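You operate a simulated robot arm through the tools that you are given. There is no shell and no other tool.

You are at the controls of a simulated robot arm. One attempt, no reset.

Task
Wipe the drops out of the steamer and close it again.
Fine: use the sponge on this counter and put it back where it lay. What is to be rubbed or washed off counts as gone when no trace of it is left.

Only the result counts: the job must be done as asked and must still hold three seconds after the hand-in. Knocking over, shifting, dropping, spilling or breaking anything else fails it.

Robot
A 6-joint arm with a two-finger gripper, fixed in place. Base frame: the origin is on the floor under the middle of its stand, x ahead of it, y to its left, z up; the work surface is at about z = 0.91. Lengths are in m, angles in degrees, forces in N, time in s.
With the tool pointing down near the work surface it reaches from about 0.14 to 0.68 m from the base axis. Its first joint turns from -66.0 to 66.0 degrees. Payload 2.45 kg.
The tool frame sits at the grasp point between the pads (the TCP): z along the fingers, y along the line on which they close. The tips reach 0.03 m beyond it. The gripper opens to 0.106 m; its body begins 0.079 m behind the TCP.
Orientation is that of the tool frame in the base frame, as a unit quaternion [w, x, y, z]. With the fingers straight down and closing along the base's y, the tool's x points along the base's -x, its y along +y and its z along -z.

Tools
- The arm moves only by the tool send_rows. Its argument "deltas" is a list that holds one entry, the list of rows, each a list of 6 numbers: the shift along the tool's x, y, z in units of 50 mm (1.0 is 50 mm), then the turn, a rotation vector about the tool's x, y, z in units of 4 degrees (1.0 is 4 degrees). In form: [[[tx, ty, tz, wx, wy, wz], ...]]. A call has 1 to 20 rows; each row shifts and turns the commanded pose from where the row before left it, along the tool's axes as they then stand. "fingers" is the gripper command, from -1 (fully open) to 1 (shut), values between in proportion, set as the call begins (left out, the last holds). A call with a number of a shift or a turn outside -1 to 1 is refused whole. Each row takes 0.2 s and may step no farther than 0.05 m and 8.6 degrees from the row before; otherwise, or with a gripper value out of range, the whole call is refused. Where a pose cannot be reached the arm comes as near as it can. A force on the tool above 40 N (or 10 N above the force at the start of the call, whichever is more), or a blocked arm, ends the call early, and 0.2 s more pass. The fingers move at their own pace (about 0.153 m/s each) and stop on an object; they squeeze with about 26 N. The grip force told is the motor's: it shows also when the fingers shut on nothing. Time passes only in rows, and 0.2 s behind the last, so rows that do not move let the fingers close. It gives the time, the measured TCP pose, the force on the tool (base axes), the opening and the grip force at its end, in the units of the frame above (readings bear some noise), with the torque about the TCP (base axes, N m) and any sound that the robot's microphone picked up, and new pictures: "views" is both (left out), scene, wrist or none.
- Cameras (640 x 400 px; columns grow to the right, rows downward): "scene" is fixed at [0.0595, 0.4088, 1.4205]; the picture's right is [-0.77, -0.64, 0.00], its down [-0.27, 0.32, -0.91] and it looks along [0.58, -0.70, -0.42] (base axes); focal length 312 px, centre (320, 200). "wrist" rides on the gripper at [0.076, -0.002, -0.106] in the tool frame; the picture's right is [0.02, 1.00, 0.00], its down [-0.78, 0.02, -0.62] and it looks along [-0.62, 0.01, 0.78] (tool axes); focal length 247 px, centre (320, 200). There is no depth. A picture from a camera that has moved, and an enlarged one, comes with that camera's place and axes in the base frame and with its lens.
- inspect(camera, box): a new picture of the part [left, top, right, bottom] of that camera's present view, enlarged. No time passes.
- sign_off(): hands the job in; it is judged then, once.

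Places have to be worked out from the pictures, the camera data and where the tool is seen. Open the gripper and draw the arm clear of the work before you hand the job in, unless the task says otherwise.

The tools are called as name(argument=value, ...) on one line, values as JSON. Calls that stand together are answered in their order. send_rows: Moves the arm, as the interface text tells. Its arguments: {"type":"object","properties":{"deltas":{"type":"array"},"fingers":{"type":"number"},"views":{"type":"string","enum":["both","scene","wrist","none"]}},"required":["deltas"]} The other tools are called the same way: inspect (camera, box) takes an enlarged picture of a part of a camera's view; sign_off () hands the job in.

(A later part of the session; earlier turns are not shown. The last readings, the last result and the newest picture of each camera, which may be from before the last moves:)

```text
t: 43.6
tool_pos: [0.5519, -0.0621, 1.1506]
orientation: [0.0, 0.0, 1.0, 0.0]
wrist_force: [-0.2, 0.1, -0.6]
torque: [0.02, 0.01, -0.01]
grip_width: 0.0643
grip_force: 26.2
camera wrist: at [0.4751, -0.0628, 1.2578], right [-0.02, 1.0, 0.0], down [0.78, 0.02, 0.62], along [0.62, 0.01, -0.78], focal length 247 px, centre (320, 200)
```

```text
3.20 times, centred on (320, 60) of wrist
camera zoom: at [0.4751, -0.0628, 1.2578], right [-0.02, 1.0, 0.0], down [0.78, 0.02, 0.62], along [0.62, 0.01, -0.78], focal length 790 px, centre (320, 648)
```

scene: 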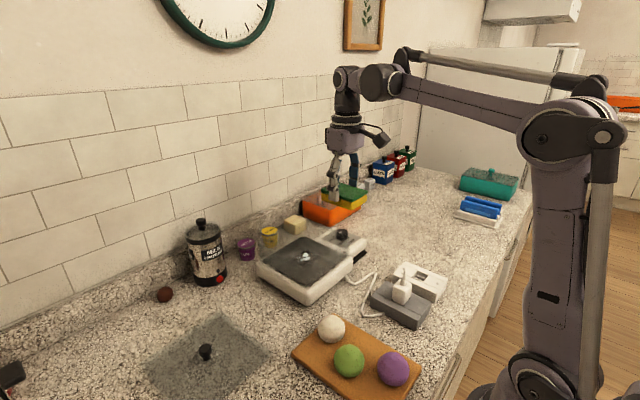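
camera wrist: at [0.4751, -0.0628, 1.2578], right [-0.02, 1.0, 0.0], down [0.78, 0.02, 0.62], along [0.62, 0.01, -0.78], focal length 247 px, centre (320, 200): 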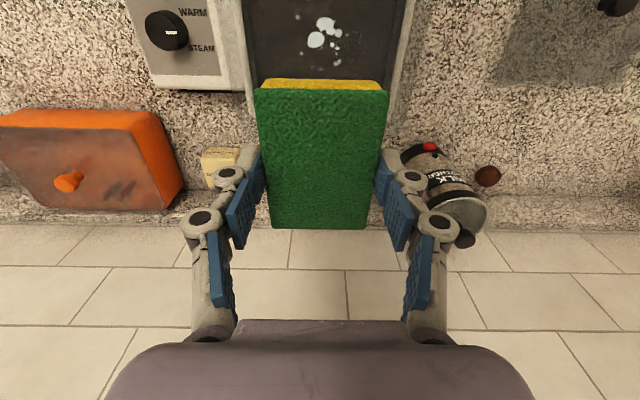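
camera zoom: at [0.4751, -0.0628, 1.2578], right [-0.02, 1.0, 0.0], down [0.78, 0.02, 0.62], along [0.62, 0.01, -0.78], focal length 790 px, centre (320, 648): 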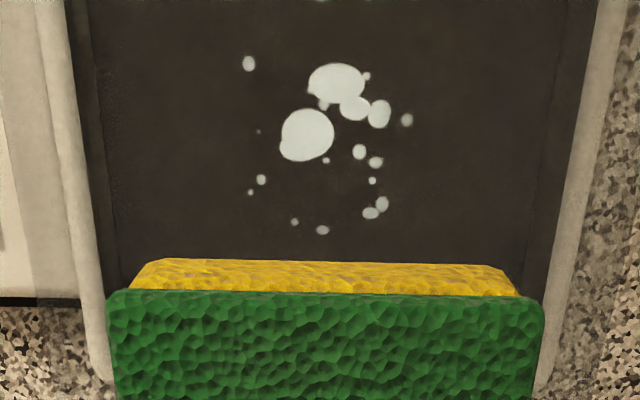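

The drops form a cluster from x≈0.469 to 0.530 and y≈-0.089 to -0.037, at z≈0.967, clearly inside the walls. I centre the sponge over (0.50, -0.06) and descend to just above the surface.

send_rows(deltas=[[[0.52, 0, 0, 0, 0, 0], [0.52, 0, 0, 0, 0, 0], [0, 0, 0.4, 0, 0, 0], [0, 0, 0.5, 0, 0, 0], [0, 0, 0.5, 0, 0, 0], [0, 0, 0.4, 0, 0, 0], [0, 0, 0.4, 0, 0, 0], [0, 0, 0, 0, 0, 0]]])

inspect(camera="scene", box=[250, 195, 370, 295])

inspect(camera="wrist", box=[170, 0, 470, 240])

```text
t: 45.4
tool_pos: [0.5008, -0.061, 1.0406]
orientation: [0.0, 0.0, 1.0, 0.0]
wrist_force: [0.8, -0.1, -0.6]
torque: [0.01, -0.01, 0.03]
grip_width: 0.0641
grip_force: 25.9
camera wrist: at [0.4245, -0.0622, 1.1468], right [-0.02, 1.0, 0.0], down [0.78, 0.02, 0.62], along [0.62, 0.01, -0.78], focal length 247 px, centre (320, 200)
```

scene: 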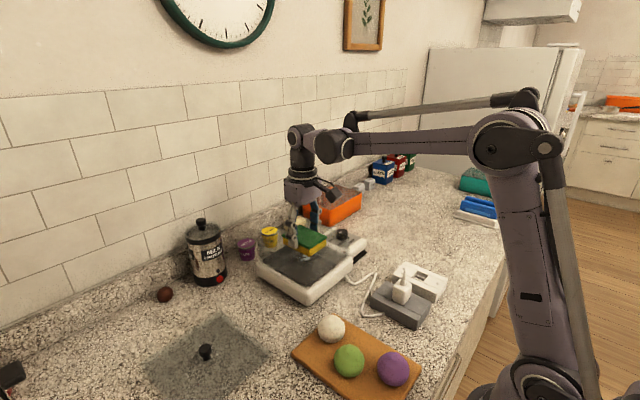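
wrist: 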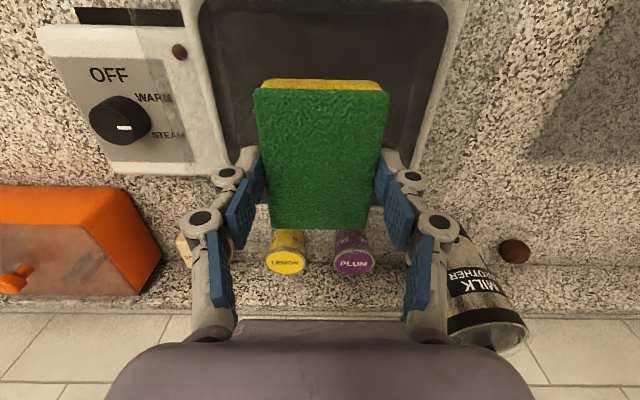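

```text
4.00 times, centred on (310, 245) of scene
camera zoom: at [0.0595, 0.4088, 1.4205], right [-0.77, -0.64, 0.0], down [-0.27, 0.32, -0.91], along [0.58, -0.7, -0.42], focal length 1248 px, centre (360, 20)
```

zoom: 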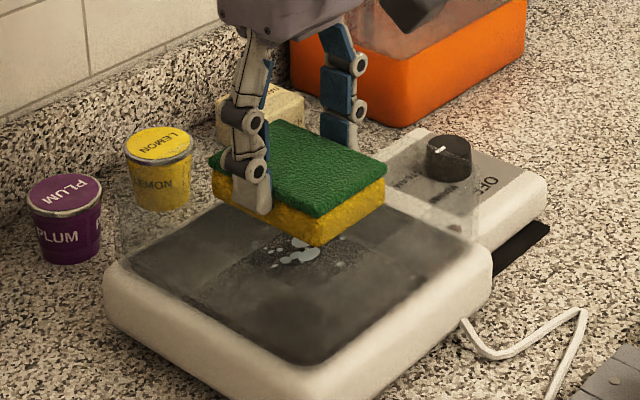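

```text
1.67 times, centred on (320, 120) of wrist
camera zoom: at [0.4245, -0.0622, 1.1468], right [-0.02, 1.0, 0.0], down [0.78, 0.02, 0.62], along [0.62, 0.01, -0.78], focal length 412 px, centre (320, 333)
```

zoom: 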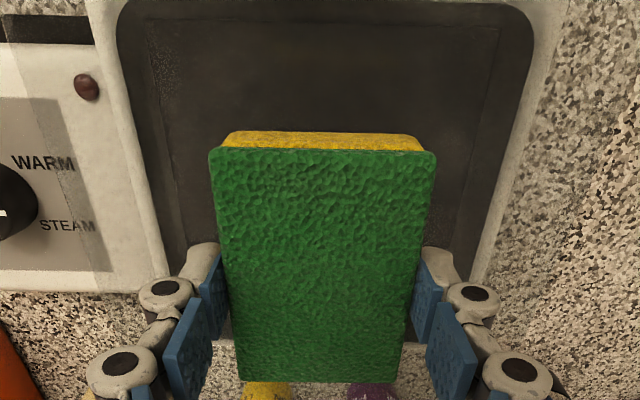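

The sponge is inside the wall outline, about 3 cm above the surface. I go down slowly in small steps and watch the force for contact.

send_rows(deltas=[[[0, 0, 0.1, 0, 0, 0], [0, 0, 0.1, 0, 0, 0], [0, 0, 0.1, 0, 0, 0], [0, 0, 0.1, 0, 0, 0], [0, 0, 0, 0, 0, 0]]], views="none")

send_rows(deltas=[[[0, 0, 0.05, 0, 0, 0], [0, 0, 0.05, 0, 0, 0], [0, 0, 0.05, 0, 0, 0], [0, 0, 0, 0, 0, 0]]])

inspect(camera="scene", box=[250, 195, 370, 295])

```text
t: 46.6
tool_pos: [0.502, -0.06, 1.0215]
orientation: [0.0, -0.001, 1.0, 0.0]
wrist_force: [0.6, -0.2, -0.9]
torque: [-0.02, 0.01, -0.01]
grip_width: 0.064
grip_force: 25.9
```

```text
t: 47.6
tool_pos: [0.5011, -0.0613, 1.014]
orientation: [0.001, 0.0, 1.0, 0.001]
wrist_force: [0.9, 0.1, -0.3]
torque: [0.01, 0.01, 0.02]
grip_width: 0.064
grip_force: 26.5
camera wrist: at [0.4252, -0.0614, 1.1198], right [-0.02, 1.0, 0.0], down [0.78, 0.02, 0.62], along [0.62, 0.01, -0.78], focal length 247 px, centre (320, 200)
```

scene: 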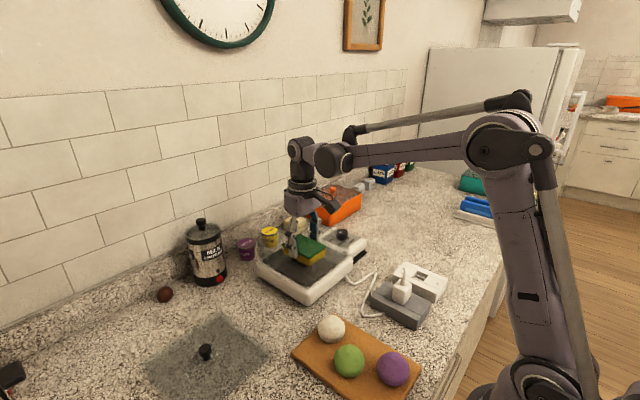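
wrist: 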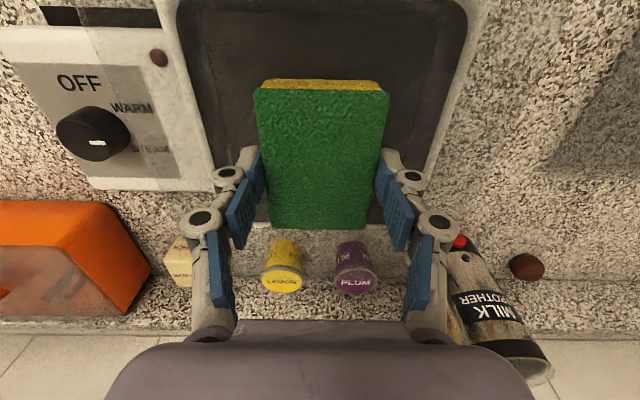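

```text
4.00 times, centred on (310, 245) of scene
camera zoom: at [0.0595, 0.4088, 1.4205], right [-0.77, -0.64, 0.0], down [-0.27, 0.32, -0.91], along [0.58, -0.7, -0.42], focal length 1248 px, centre (360, 20)
```

zoom: 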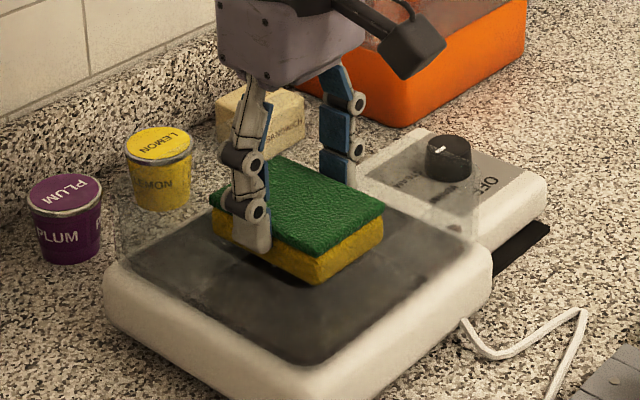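

The sponge bottom is near z≈0.973 and its shadow is closing in. I go on in 1.5 mm steps.

send_rows(deltas=[[[0, 0, 0.03, 0, 0, 0], [0, 0, 0.03, 0, 0, 0], [0, 0, 0, 0, 0, 0]]], views="none")

send_rows(deltas=[[[0, 0, 0.03, 0, 0, 0], [0, 0, 0.03, 0, 0, 0], [0, 0, 0, 0, 0, 0]]], views="none")

```text
t: 48.4
tool_pos: [0.5011, -0.0594, 1.0104]
orientation: [0.001, -0.001, 1.0, 0.0]
wrist_force: [0.7, -0.2, -0.6]
torque: [-0.02, 0.0, -0.01]
grip_width: 0.0641
grip_force: 26.1
```

```text
t: 49.2
tool_pos: [0.5018, -0.0597, 1.0085]
orientation: [0.0, 0.0, 1.0, 0.0]
wrist_force: [-1.0, 0.1, -0.6]
torque: [0.0, 0.0, 0.01]
grip_width: 0.0642
grip_force: 25.6
```

send_rows(deltas=[[[0, 0, 0.03, 0, 0, 0], [0, 0, 0.03, 0, 0, 0], [0, 0, 0, 0, 0, 0]]], views="none")

send_rows(deltas=[[[0, 0, 0.03, 0, 0, 0], [0, 0, 0.03, 0, 0, 0], [0, 0, 0, 0, 0, 0]]], views="none")

inspect(camera="scene", box=[260, 215, 350, 285])

```text
t: 50.0
tool_pos: [0.4995, -0.0608, 1.0053]
orientation: [0.001, -0.001, 1.0, -0.001]
wrist_force: [5.5, 2.4, 26.0]
torque: [0.06, -0.19, 0.03]
grip_width: 0.0645
grip_force: 25.8
```

```text
t: 50.8
tool_pos: [0.4988, -0.0604, 1.0018]
orientation: [-0.001, 0.0, 1.0, -0.001]
wrist_force: [2.5, 2.8, 26.0]
torque: [0.12, -0.04, 0.04]
grip_width: 0.064
grip_force: 26.0
```

```text
5.71 times, centred on (305, 250) of scene
camera zoom: at [0.0591, 0.4089, 1.4204], right [-0.77, -0.64, 0.0], down [-0.27, 0.32, -0.91], along [0.58, -0.7, -0.42], focal length 1783 px, centre (406, -86)
```

zoom: 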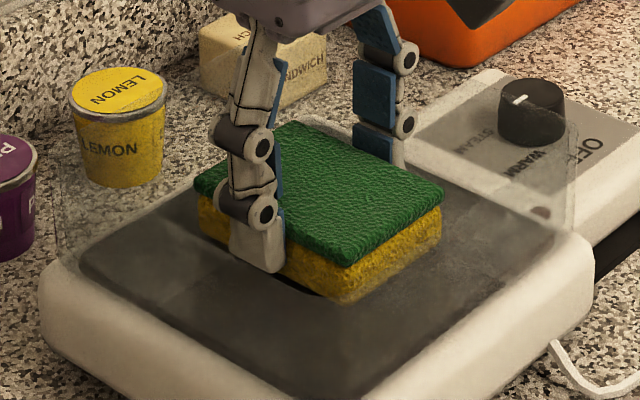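

Contact is made at TCP z≈1.006, giving surface z≈0.966, and 26 N is more than I want. I back off a little to lighten the pressure before wiping.

send_rows(deltas=[[[0, 0, -0.02, 0, 0, 0], [0, 0, 0, 0, 0, 0]]], views="none")

```text
t: 51.4
tool_pos: [0.5002, -0.0597, 1.0016]
orientation: [0.001, 0.0, 1.0, -0.001]
wrist_force: [-0.2, -1.1, 2.2]
torque: [0.03, -0.01, 0.01]
grip_width: 0.0638
grip_force: 25.7
```

Down to 2 N. I add a 0.5 mm press and do a first set of gentle strokes, ±10 mm along x and ±8 mm along y.

send_rows(deltas=[[[0, 0, 0.01, 0, 0, 0], [0.1, 0, 0, 0, 0, 0], [0.1, 0, 0, 0, 0, 0], [-0.1, 0, 0, 0, 0, 0], [-0.1, 0, 0, 0, 0, 0], [-0.1, 0, 0, 0, 0, 0], [-0.1, 0, 0, 0, 0, 0], [0.1, 0, 0, 0, 0, 0], [0.1, 0, 0, 0, 0, 0], [0, 0.08, 0, 0, 0, 0], [0, 0.08, 0, 0, 0, 0], [0, -0.08, 0, 0, 0, 0], [0, -0.08, 0, 0, 0, 0], [0, -0.08, 0, 0, 0, 0], [0, -0.08, 0, 0, 0, 0], [0, 0.08, 0, 0, 0, 0], [0, 0.08, 0, 0, 0, 0], [0, 0, 0, 0, 0, 0]]])

inspect(camera="scene", box=[260, 215, 350, 285])

```text
t: 55.2
tool_pos: [0.5011, -0.0594, 1.0017]
orientation: [0.0, 0.001, 1.0, 0.0]
wrist_force: [0.0, 0.5, 0.3]
torque: [0.01, 0.0, 0.0]
grip_width: 0.0639
grip_force: 25.6
camera wrist: at [0.4245, -0.0618, 1.109], right [-0.02, 1.0, 0.0], down [0.78, 0.02, 0.62], along [0.62, 0.01, -0.78], focal length 247 px, centre (320, 200)
```

scene: 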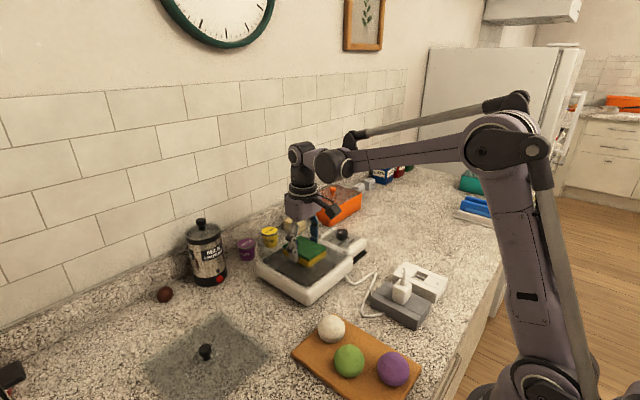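
wrist: 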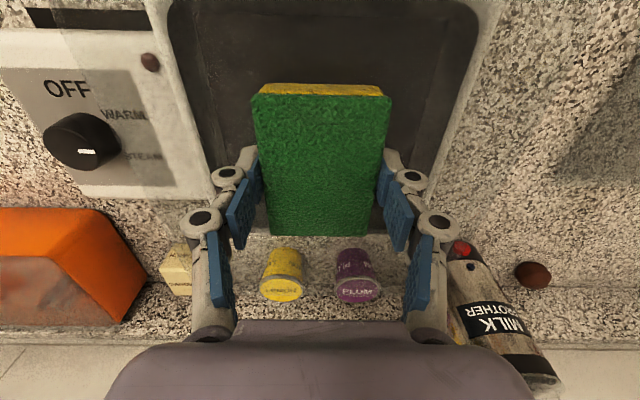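

```text
5.71 times, centred on (305, 250) of scene
camera zoom: at [0.0595, 0.4088, 1.4205], right [-0.77, -0.64, 0.0], down [-0.27, 0.32, -0.91], along [0.58, -0.7, -0.42], focal length 1783 px, centre (406, -86)
```

zoom: 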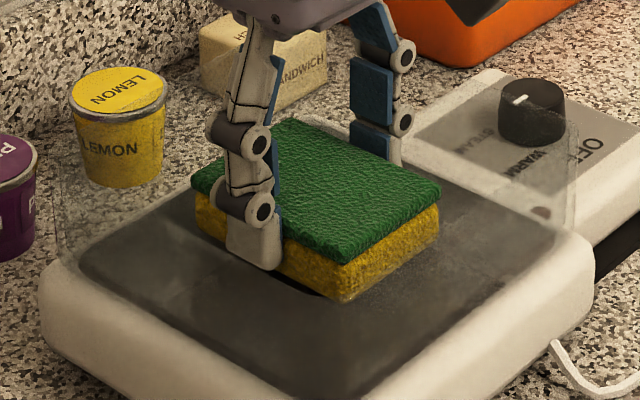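

The force relaxed to zero, so the sponge shifted slightly up in the grip. I raise it and move it aside to check the drops.

send_rows(deltas=[[[0, 0, -0.2, 0, 0, 0], [0, 0, -0.4, 0, 0, 0], [0, 0, -0.6, 0, 0, 0], [0, 0, -0.8, 0, 0, 0], [-0.5, 0, -0.6, 0, 0, 0], [-0.54, 0, -0.4, 0, 0, 0], [0, 0, 0, 0, 0, 0]]])

inspect(camera="wrist", box=[220, 0, 420, 120])

inspect(camera="scene", box=[260, 225, 350, 285])

inspect(camera="scene", box=[270, 150, 360, 220])

```text
t: 56.8
tool_pos: [0.5553, -0.0615, 1.153]
orientation: [0.0, -0.001, 1.0, 0.0]
wrist_force: [0.0, -0.3, -0.4]
torque: [-0.03, 0.03, 0.02]
grip_width: 0.0641
grip_force: 26.1
camera wrist: at [0.479, -0.0617, 1.2605], right [-0.02, 1.0, 0.0], down [0.78, 0.02, 0.62], along [0.62, 0.01, -0.78], focal length 247 px, centre (320, 200)
```

scene: 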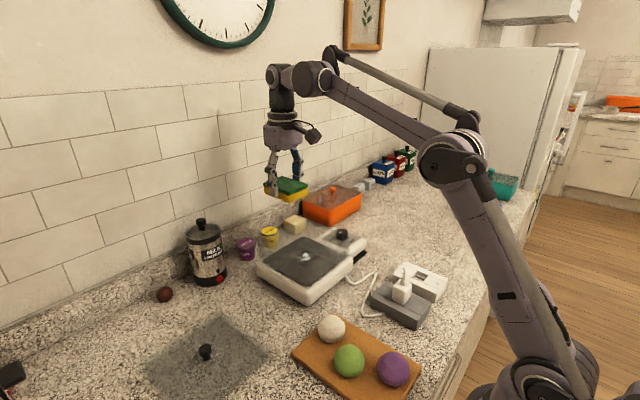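
wrist: 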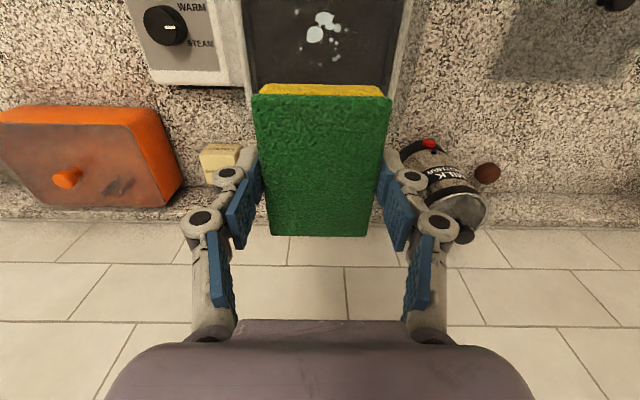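

```text
3.20 times, centred on (320, 60) of wrist
camera zoom: at [0.479, -0.0617, 1.2605], right [-0.02, 1.0, 0.0], down [0.78, 0.02, 0.62], along [0.62, 0.01, -0.78], focal length 790 px, centre (320, 648)
```

zoom: 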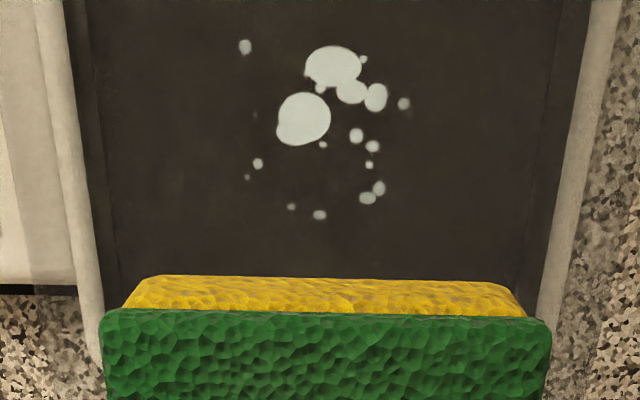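

```text
6.67 times, centred on (305, 255) of scene
camera zoom: at [0.0595, 0.4088, 1.4205], right [-0.77, -0.64, 0.0], down [-0.27, 0.32, -0.91], along [0.58, -0.7, -0.42], focal length 2080 px, centre (420, -167)
```

zoom: 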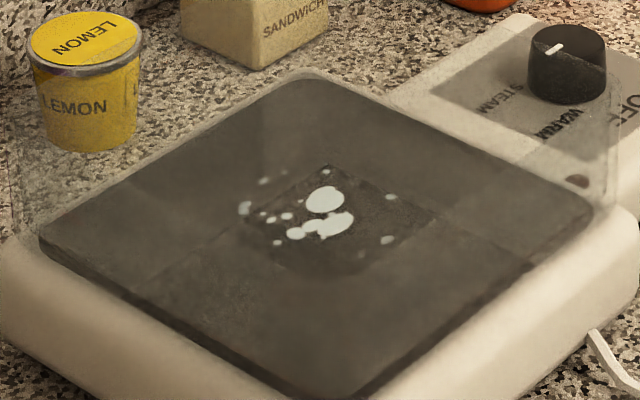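

```text
5.71 times, centred on (315, 185) of scene
camera zoom: at [0.0595, 0.4088, 1.4205], right [-0.77, -0.64, 0.0], down [-0.27, 0.32, -0.91], along [0.58, -0.7, -0.42], focal length 1783 px, centre (349, 286)
```

zoom: 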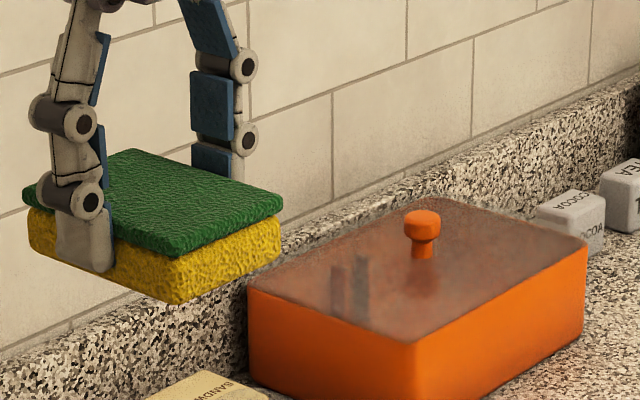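

The drops look unchanged — the contact was too light while stroking. I'll go back and stroke with a real press of about 10–15 N, checking force during the strokes.

send_rows(deltas=[[[0.52, 0, 0.3, 0, 0, 0], [0.52, 0, 0.5, 0, 0, 0], [0, 0, 0.6, 0, 0, 0], [0, 0, 0.6, 0, 0, 0], [0, 0, 0.5, 0, 0, 0], [0, 0, 0.3, 0, 0, 0], [0, 0, 0.12, 0, 0, 0], [0, 0, 0.05, 0, 0, 0], [0, 0, 0, 0, 0, 0]]], views="none")

send_rows(deltas=[[[0, 0, 0.02, 0, 0, 0], [0, 0, 0.02, 0, 0, 0], [0, 0, 0, 0, 0, 0]]], views="none")

```text
t: 58.8
tool_pos: [0.5001, -0.0591, 1.0033]
orientation: [0.0, 0.0, 1.0, 0.0]
wrist_force: [-0.1, 0.3, -0.7]
torque: [-0.01, 0.0, -0.05]
grip_width: 0.0639
grip_force: 26.2
```

```text
t: 59.6
tool_pos: [0.5002, -0.0592, 1.0007]
orientation: [0.0, -0.001, 1.0, 0.0]
wrist_force: [-0.3, 0.2, 0.0]
torque: [-0.02, -0.03, 0.01]
grip_width: 0.0639
grip_force: 26.3
```

send_rows(deltas=[[[0, 0, 0.02, 0, 0, 0], [0, 0, 0, 0, 0, 0]]], views="none")

send_rows(deltas=[[[0, 0, 0.02, 0, 0, 0], [0, 0, 0, 0, 0, 0]]], views="none")

```text
t: 60.2
tool_pos: [0.4999, -0.0604, 1.0012]
orientation: [0.001, -0.001, 1.0, 0.0]
wrist_force: [1.5, -1.1, 23.1]
torque: [0.0, 0.02, 0.02]
grip_width: 0.0641
grip_force: 25.9
```

```text
t: 60.8
tool_pos: [0.5003, -0.0592, 0.9995]
orientation: [0.001, -0.001, 1.0, -0.001]
wrist_force: [4.3, 1.8, 26.0]
torque: [0.08, -0.12, -0.05]
grip_width: 0.0641
grip_force: 25.3
```

Now pressed at about 26 N (the slip limit of the grip). I stroke along x under this pressure and read the force midway.

send_rows(deltas=[[[0.08, 0, 0, 0, 0, 0], [0.08, 0, 0, 0, 0, 0], [0.08, 0, 0, 0, 0, 0]]], views="none")

send_rows(deltas=[[[-0.08, 0, 0, 0, 0, 0], [-0.08, 0, 0, 0, 0, 0], [-0.08, 0, 0, 0, 0, 0], [-0.08, 0, 0, 0, 0, 0], [-0.08, 0, 0, 0, 0, 0], [-0.08, 0, 0, 0, 0, 0]]], views="none")

```text
t: 61.6
tool_pos: [0.4877, -0.0605, 0.9998]
orientation: [0.0, 0.0, 1.0, 0.0]
wrist_force: [5.3, 0.4, 10.4]
torque: [0.0, -0.38, -0.02]
grip_width: 0.0643
grip_force: 26.1
```

```text
t: 63.0
tool_pos: [0.512, -0.0594, 0.999]
orientation: [0.0, 0.0, 1.0, 0.0]
wrist_force: [-0.1, 0.8, 0.1]
torque: [0.03, -0.02, 0.03]
grip_width: 0.0638
grip_force: 26.5
```

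inspect(camera="scene", box=[260, 215, 350, 285])

inspect(camera="wrist", box=[170, 0, 470, 260])

```text
5.71 times, centred on (305, 250) of scene
camera zoom: at [0.0595, 0.4088, 1.4205], right [-0.77, -0.64, 0.0], down [-0.27, 0.32, -0.91], along [0.58, -0.7, -0.42], focal length 1783 px, centre (406, -86)
```

zoom: 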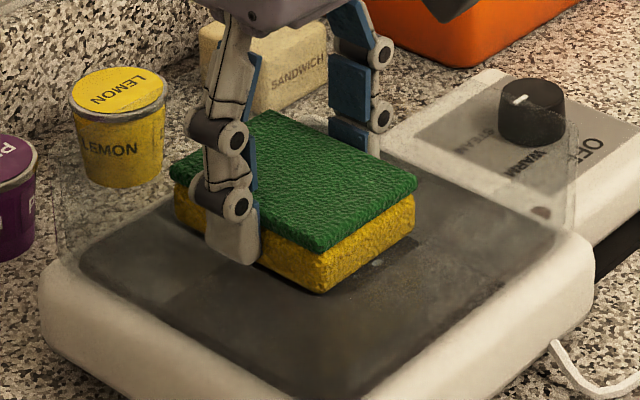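

```text
1.54 times, centred on (320, 130) of wrist
camera zoom: at [0.4365, -0.0613, 1.1063], right [-0.02, 1.0, 0.0], down [0.78, 0.02, 0.62], along [0.62, 0.01, -0.78], focal length 380 px, centre (320, 308)
```

zoom: 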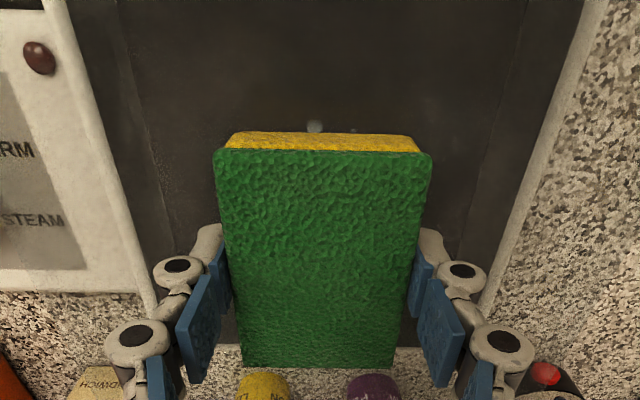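

send_rows(deltas=[[[0, 0, -0.2, 0, 0, 0], [0, 0, -0.4, 0, 0, 0], [0, 0, -0.6, 0, 0, 0], [0, 0, -0.7, 0, 0, 0], [-0.4, 0, -0.7, 0, 0, 0], [-0.4, 0, -0.4, 0, 0, 0], [0, 0, 0, 0, 0, 0]]], views="wrist")

inspect(camera="wrist", box=[220, 0, 420, 120])

inspect(camera="scene", box=[275, 235, 345, 280])

inspect(camera="scene", box=[260, 160, 330, 210])

```text
t: 64.6
tool_pos: [0.5514, -0.0613, 1.1515]
orientation: [0.001, -0.001, 1.0, 0.0]
wrist_force: [0.0, 0.5, -0.3]
torque: [-0.03, -0.02, 0.0]
grip_width: 0.064
grip_force: 26.1
camera wrist: at [0.4755, -0.0631, 1.2578], right [-0.02, 1.0, 0.0], down [0.78, 0.02, 0.62], along [0.62, 0.01, -0.78], focal length 247 px, centre (320, 200)
```

wrist: 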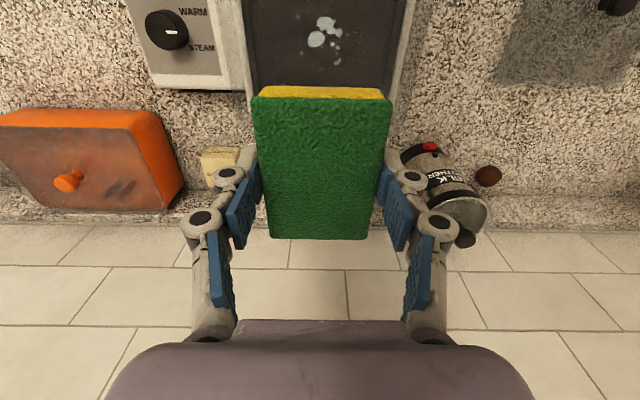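

```text
3.20 times, centred on (320, 60) of wrist
camera zoom: at [0.4755, -0.0631, 1.2578], right [-0.02, 1.0, 0.0], down [0.78, 0.02, 0.62], along [0.62, 0.01, -0.78], focal length 790 px, centre (320, 648)
```

zoom: 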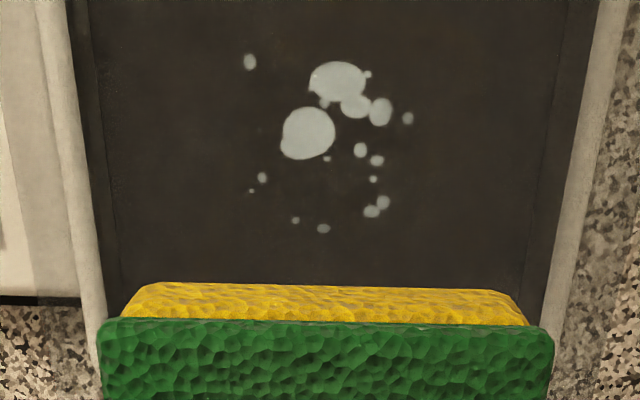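

```text
8.89 times, centred on (310, 258) of scene
camera zoom: at [0.0595, 0.4088, 1.4205], right [-0.77, -0.64, 0.0], down [-0.27, 0.32, -0.91], along [0.58, -0.7, -0.42], focal length 2774 px, centre (409, -311)
```

zoom: 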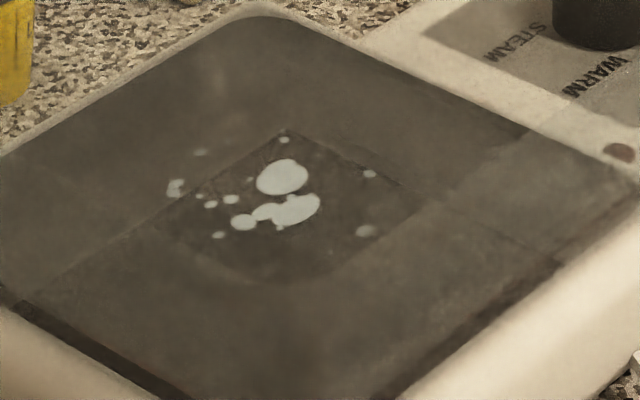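

```text
8.00 times, centred on (295, 185) of scene
camera zoom: at [0.0595, 0.4088, 1.4205], right [-0.77, -0.64, 0.0], down [-0.27, 0.32, -0.91], along [0.58, -0.7, -0.42], focal length 2496 px, centre (520, 320)
```

zoom: 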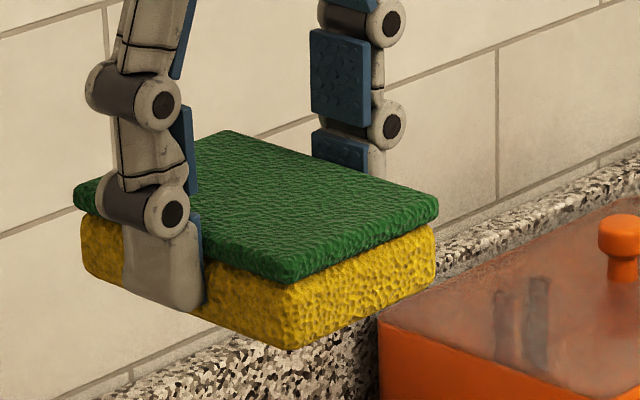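

The drops got visibly fainter, so rubbing under pressure works. I go back down and stroke with a tiny continuous downward feed to keep contact as the sponge creeps in the grip.

send_rows(deltas=[[[0.52, 0, 0.3, 0, 0, 0], [0.52, 0, 0.5, 0, 0, 0], [0, 0, 0.6, 0, 0, 0], [0, 0, 0.6, 0, 0, 0], [0, 0, 0.5, 0, 0, 0], [0, 0, 0.3, 0, 0, 0], [0, 0, 0.15, 0, 0, 0], [0, 0, 0.05, 0, 0, 0], [0, 0, 0.01, 0, 0, 0], [0, 0, 0, 0, 0, 0]]], views="none")

send_rows(deltas=[[[0, 0, 0.01, 0, 0, 0], [0, 0, 0, 0, 0, 0]]], views="none")

```text
t: 66.8
tool_pos: [0.4997, -0.0609, 0.9997]
orientation: [0.001, -0.001, 1.0, 0.0]
wrist_force: [0.2, 0.5, 3.9]
torque: [0.01, -0.04, -0.01]
grip_width: 0.064
grip_force: 26.2
```

```text
t: 67.4
tool_pos: [0.4992, -0.0598, 0.9989]
orientation: [0.001, 0.0, 1.0, 0.0]
wrist_force: [6.1, -1.9, 24.7]
torque: [-0.02, -0.02, 0.02]
grip_width: 0.0642
grip_force: 25.8
```

In contact with 25 N. Now strokes of ±10 mm along x with slight downward feed.

send_rows(deltas=[[[0.1, 0, 0.002, 0, 0, 0], [0.1, 0, 0.002, 0, 0, 0], [-0.1, 0, 0.002, 0, 0, 0], [-0.1, 0, 0.002, 0, 0, 0], [-0.1, 0, 0.002, 0, 0, 0], [-0.1, 0, 0.002, 0, 0, 0], [0.1, 0, 0.002, 0, 0, 0], [0.1, 0, 0.002, 0, 0, 0]]], views="none")

send_rows(deltas=[[[0.1, 0, 0.003, 0, 0, 0], [0.1, 0, 0.003, 0, 0, 0], [-0.1, 0, 0.003, 0, 0, 0], [-0.1, 0, 0.003, 0, 0, 0], [-0.1, 0, 0.003, 0, 0, 0], [-0.1, 0, 0.003, 0, 0, 0], [0.1, 0, 0.003, 0, 0, 0], [0.1, 0, 0.003, 0, 0, 0]]], views="none")

```text
t: 69.2
tool_pos: [0.5017, -0.059, 0.9985]
orientation: [0.002, -0.001, 1.0, 0.0]
wrist_force: [7.6, 1.5, 15.3]
torque: [-0.03, -0.31, 0.06]
grip_width: 0.0641
grip_force: 26.0
```

```text
t: 71.0
tool_pos: [0.5016, -0.0591, 0.9978]
orientation: [0.002, 0.0, 1.0, 0.0]
wrist_force: [7.3, 0.3, 15.6]
torque: [-0.05, -0.54, 0.09]
grip_width: 0.0641
grip_force: 25.9
```

Contact holds at about 15 N with a rubbing force of 7 N. I continue with strokes along y and more along x.

send_rows(deltas=[[[0, 0.1, 0.003, 0, 0, 0], [0, 0.08, 0.003, 0, 0, 0], [0, -0.09, 0.003, 0, 0, 0], [0, -0.09, 0.003, 0, 0, 0], [0, -0.09, 0.003, 0, 0, 0], [0, -0.09, 0.003, 0, 0, 0], [0, 0.1, 0.003, 0, 0, 0], [0, 0.08, 0.003, 0, 0, 0]]], views="none")

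send_rows(deltas=[[[0.1, 0, 0.003, 0, 0, 0], [0.1, 0, 0.003, 0, 0, 0], [-0.1, 0, 0.003, 0, 0, 0], [-0.1, 0, 0.003, 0, 0, 0], [-0.1, 0, 0.003, 0, 0, 0], [-0.1, 0, 0.003, 0, 0, 0], [0.1, 0, 0.003, 0, 0, 0], [0.1, 0, 0.003, 0, 0, 0]]], views="both")

inspect(camera="scene", box=[260, 215, 350, 285])

```text
t: 72.8
tool_pos: [0.5014, -0.0621, 0.9965]
orientation: [0.001, 0.002, 1.0, -0.003]
wrist_force: [-1.1, -9.9, 20.5]
torque: [-0.54, 0.14, -0.01]
grip_width: 0.0642
grip_force: 26.0
```

```text
t: 74.6
tool_pos: [0.5017, -0.0585, 0.9945]
orientation: [0.002, 0.0, 1.0, 0.0]
wrist_force: [5.1, 0.9, 11.4]
torque: [-0.09, -0.55, 0.03]
grip_width: 0.0638
grip_force: 25.6
camera wrist: at [0.4244, -0.0604, 1.1015], right [-0.02, 1.0, 0.0], down [0.78, 0.02, 0.62], along [0.62, 0.01, -0.78], focal length 247 px, centre (320, 200)
```

scene: 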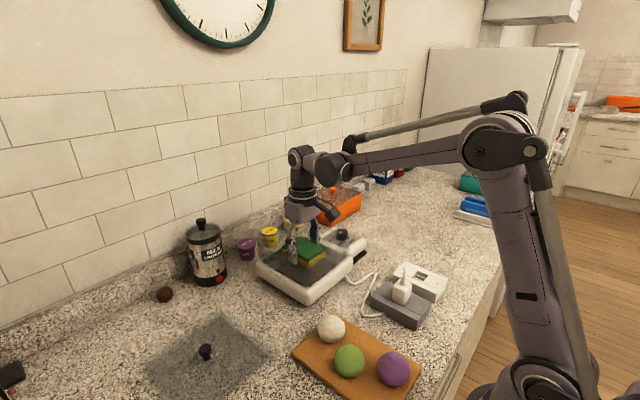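
wrist: 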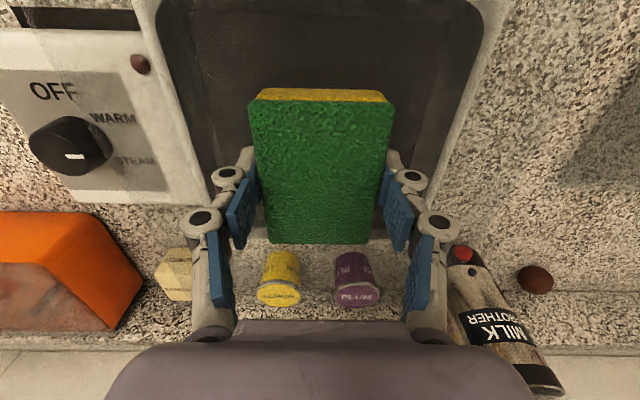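

```text
5.71 times, centred on (305, 250) of scene
camera zoom: at [0.0595, 0.4088, 1.4204], right [-0.77, -0.64, 0.0], down [-0.27, 0.32, -0.91], along [0.58, -0.7, -0.42], focal length 1783 px, centre (406, -86)
```

zoom: 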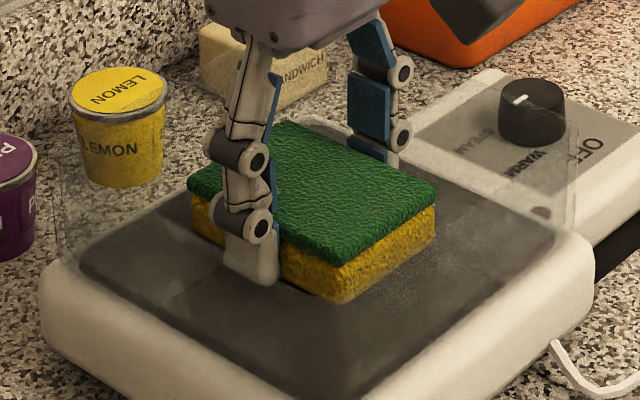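

I've fed down about 5 mm in total, so the fingertips must be close to the floor. I raise and check the drops.

send_rows(deltas=[[[0, 0, -0.2, 0, 0, 0], [0, 0, -0.4, 0, 0, 0], [0, 0, -0.6, 0, 0, 0], [0, 0, -0.7, 0, 0, 0], [-0.52, 0, -0.7, 0, 0, 0], [-0.52, 0, -0.5, 0, 0, 0], [0, 0, 0, 0, 0, 0]]], views="wrist")

inspect(camera="wrist", box=[220, 0, 420, 120])

inspect(camera="scene", box=[275, 235, 345, 280])

inspect(camera="scene", box=[260, 160, 330, 210])

```text
t: 76.2
tool_pos: [0.5522, -0.0585, 1.1533]
orientation: [0.001, -0.001, 1.0, -0.001]
wrist_force: [0.0, 0.1, -0.4]
torque: [0.02, -0.02, -0.01]
grip_width: 0.0638
grip_force: 26.1
camera wrist: at [0.4762, -0.0608, 1.2595], right [-0.02, 1.0, 0.0], down [0.78, 0.02, 0.62], along [0.62, 0.01, -0.78], focal length 247 px, centre (320, 200)
```

wrist: 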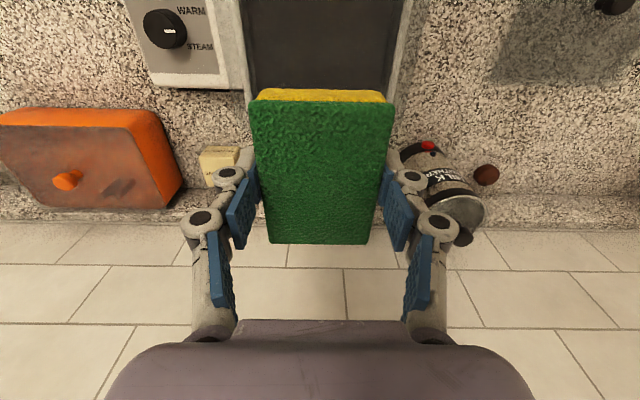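

```text
3.20 times, centred on (320, 60) of wrist
camera zoom: at [0.4762, -0.0608, 1.2595], right [-0.02, 1.0, 0.0], down [0.78, 0.02, 0.62], along [0.62, 0.01, -0.78], focal length 790 px, centre (320, 648)
```

zoom: 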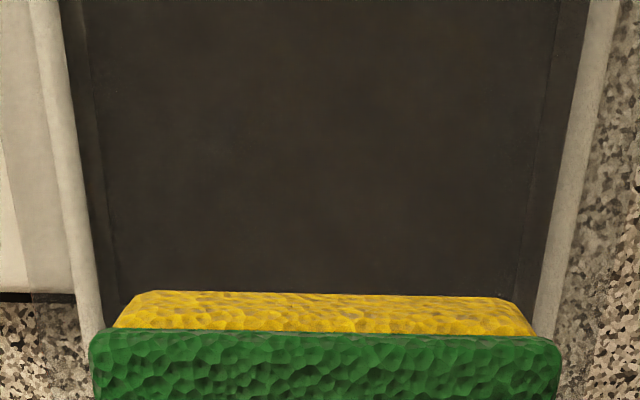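

```text
8.89 times, centred on (310, 258) of scene
camera zoom: at [0.0595, 0.4088, 1.4205], right [-0.77, -0.64, 0.0], down [-0.27, 0.32, -0.91], along [0.58, -0.7, -0.42], focal length 2774 px, centre (409, -311)
```

zoom: 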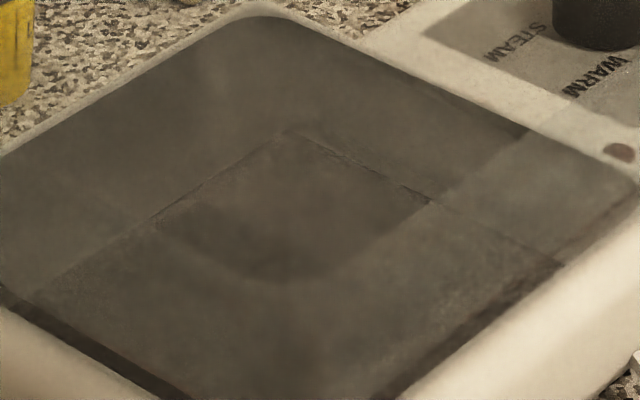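

```text
8.00 times, centred on (295, 185) of scene
camera zoom: at [0.0595, 0.4088, 1.4205], right [-0.77, -0.64, 0.0], down [-0.27, 0.32, -0.91], along [0.58, -0.7, -0.42], focal length 2496 px, centre (520, 320)
```

zoom: 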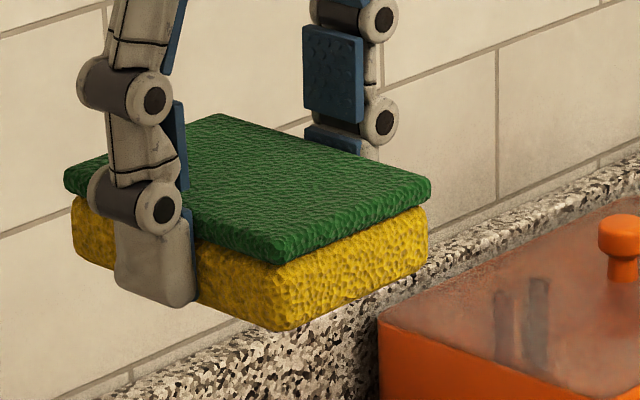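

The cluster is gone in both views. I shift the camera back to see the near part of the floor, and check for any faint remains before returning the sponge.

send_rows(deltas=[[[0.6, 0, 0, 0, 0, 0], [0.6, 0, 0, 0, 0, 0], [0, 0, 0, 0, 0, 0]]], views="wrist")

inspect(camera="wrist", box=[230, 0, 410, 100])

inspect(camera="scene", box=[290, 240, 330, 268])

inspect(camera="scene", box=[255, 230, 355, 295])

```text
t: 77.0
tool_pos: [0.491, -0.0604, 1.1515]
orientation: [0.0, 0.0, 1.0, 0.001]
wrist_force: [0.1, -0.3, 0.0]
torque: [0.02, -0.01, 0.0]
grip_width: 0.0639
grip_force: 26.0
camera wrist: at [0.4138, -0.0615, 1.2582], right [-0.02, 1.0, 0.0], down [0.78, 0.02, 0.62], along [0.62, 0.01, -0.78], focal length 247 px, centre (320, 200)
```

wrist: 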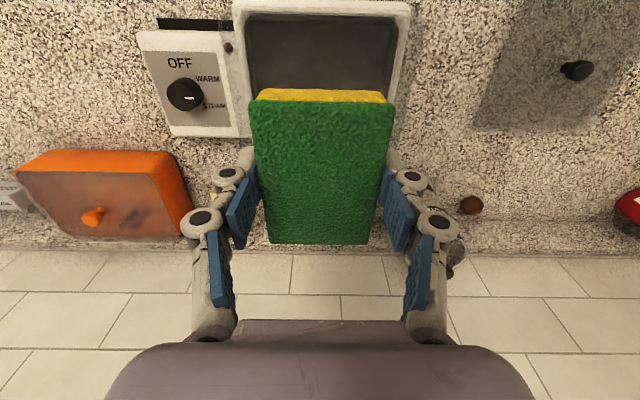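

```text
3.56 times, centred on (320, 50) of wrist
camera zoom: at [0.4138, -0.0615, 1.2582], right [-0.02, 1.0, 0.0], down [0.78, 0.02, 0.62], along [0.62, 0.01, -0.78], focal length 878 px, centre (320, 733)
```

zoom: 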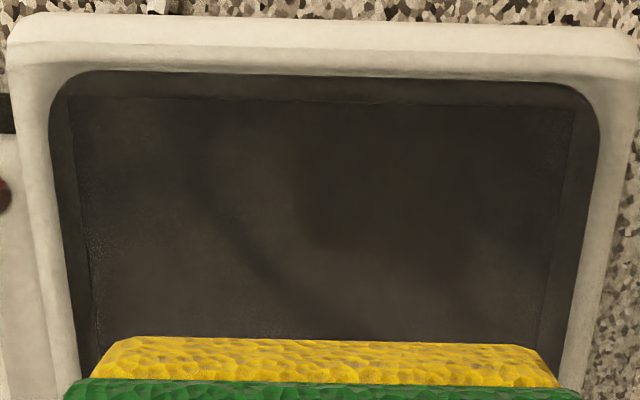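

```text
14.29 times, centred on (310, 254) of scene
camera zoom: at [0.0595, 0.4088, 1.4205], right [-0.77, -0.64, 0.0], down [-0.27, 0.32, -0.91], along [0.58, -0.7, -0.42], focal length 4458 px, centre (463, -571)
```

zoom: 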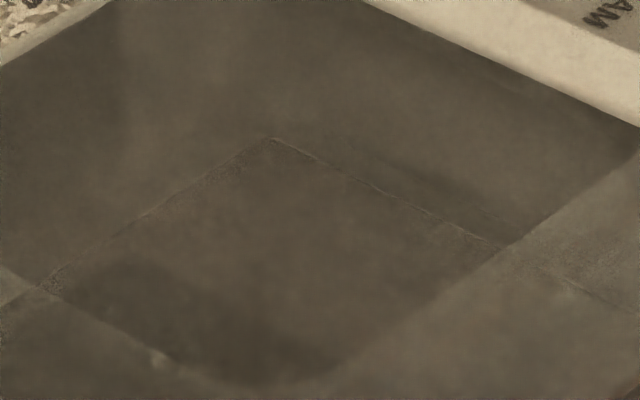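

```text
6.15 times, centred on (305, 262) of scene
camera zoom: at [0.0595, 0.4088, 1.4205], right [-0.77, -0.64, 0.0], down [-0.27, 0.32, -0.91], along [0.58, -0.7, -0.42], focal length 1920 px, centre (412, -185)
```

zoom: 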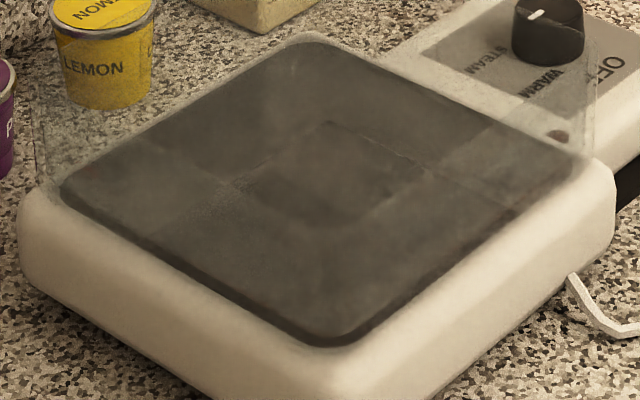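

No traces are visible. Since "no trace" is required, I'll do one more rubbing pass with the remaining sponge margin (about 4 mm below the tips) to be sure.

send_rows(deltas=[[[-0.16, 0, 0.3, 0, 0, 0], [0, 0, 0.6, 0, 0, 0], [0, 0, 0.7, 0, 0, 0], [0, 0, 0.6, 0, 0, 0], [0, 0, 0.5, 0, 0, 0], [0, 0, 0.25, 0, 0, 0], [0, 0, 0.1, 0, 0, 0], [0, 0, 0.04, 0, 0, 0], [0, 0, 0, 0, 0, 0]]], views="none")

send_rows(deltas=[[[0, 0, 0.01, 0, 0, 0], [0, 0, 0, 0, 0, 0]]], views="none")

```text
t: 79.0
tool_pos: [0.5, -0.061, 0.9957]
orientation: [0.0, 0.0, 1.0, 0.0]
wrist_force: [0.1, -0.6, 0.6]
torque: [-0.01, 0.05, -0.02]
grip_width: 0.0638
grip_force: 26.4
```

```text
t: 79.6
tool_pos: [0.5012, -0.0614, 0.9947]
orientation: [0.0, -0.001, 1.0, 0.0]
wrist_force: [0.8, 0.6, -0.3]
torque: [0.02, -0.01, -0.02]
grip_width: 0.0639
grip_force: 25.9
```

send_rows(deltas=[[[0, 0, 0.01, 0, 0, 0], [0, 0, 0, 0, 0, 0]]], views="none")

send_rows(deltas=[[[0, 0, 0.008, 0, 0, 0], [0, 0, 0, 0, 0, 0]]], views="none")

```text
t: 80.2
tool_pos: [0.5012, -0.0602, 0.9944]
orientation: [0.0, 0.0, 1.0, 0.0]
wrist_force: [0.8, -3.9, 13.5]
torque: [-0.04, -0.4, -0.07]
grip_width: 0.0641
grip_force: 26.1
```

```text
t: 80.8
tool_pos: [0.501, -0.0609, 0.9948]
orientation: [0.001, -0.001, 1.0, -0.002]
wrist_force: [3.5, 0.0, 19.5]
torque: [-0.06, -0.23, -0.02]
grip_width: 0.0643
grip_force: 25.4
```

In contact at about 20 N. I rub again along x and y with a minimal feed.

send_rows(deltas=[[[0.1, 0, 0.001, 0, 0, 0], [0.1, 0, 0.001, 0, 0, 0], [0.04, 0, 0.001, 0, 0, 0], [-0.1, 0, 0.002, 0, 0, 0], [-0.1, 0, 0.002, 0, 0, 0], [-0.1, 0, 0.002, 0, 0, 0], [-0.1, 0, 0.002, 0, 0, 0], [-0.08, 0, 0.002, 0, 0, 0], [0.1, 0, 0.002, 0, 0, 0], [0.1, 0, 0.002, 0, 0, 0], [0.04, 0, 0.002, 0, 0, 0]]], views="none")

send_rows(deltas=[[[0, 0.1, 0.002, 0, 0, 0], [0, 0.1, 0.002, 0, 0, 0], [0, -0.1, 0.002, 0, 0, 0], [0, -0.1, 0.002, 0, 0, 0], [0, -0.1, 0.002, 0, 0, 0], [0, -0.1, 0.002, 0, 0, 0], [0, 0.1, 0.002, 0, 0, 0], [0, 0.1, 0.002, 0, 0, 0]]], views="none")

send_rows(deltas=[[[0.1, 0, 0.002, 0, 0, 0], [0.1, 0, 0.002, 0, 0, 0], [-0.1, 0, 0.002, 0, 0, 0], [-0.1, 0, 0.002, 0, 0, 0], [-0.1, 0, 0.002, 0, 0, 0], [-0.1, 0, 0.002, 0, 0, 0], [0.1, 0, 0.002, 0, 0, 0], [0.1, 0, 0.002, 0, 0, 0]]], views="none")

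```text
t: 83.2
tool_pos: [0.4993, -0.0606, 0.9929]
orientation: [0.001, -0.001, 1.0, -0.001]
wrist_force: [1.8, 1.0, 3.1]
torque: [0.03, 0.1, -0.05]
grip_width: 0.0639
grip_force: 26.3
```

```text
t: 85.0
tool_pos: [0.4992, -0.0617, 0.9927]
orientation: [0.001, 0.0, 1.0, -0.002]
wrist_force: [0.0, -12.4, 27.6]
torque: [-0.42, 0.05, 0.03]
grip_width: 0.0641
grip_force: 26.1
```

```text
t: 86.8
tool_pos: [0.5029, -0.0601, 0.9907]
orientation: [0.004, 0.0, 1.0, 0.0]
wrist_force: [18.8, -1.0, 35.6]
torque: [0.19, -0.37, -0.12]
grip_width: 0.0642
grip_force: 25.8
```

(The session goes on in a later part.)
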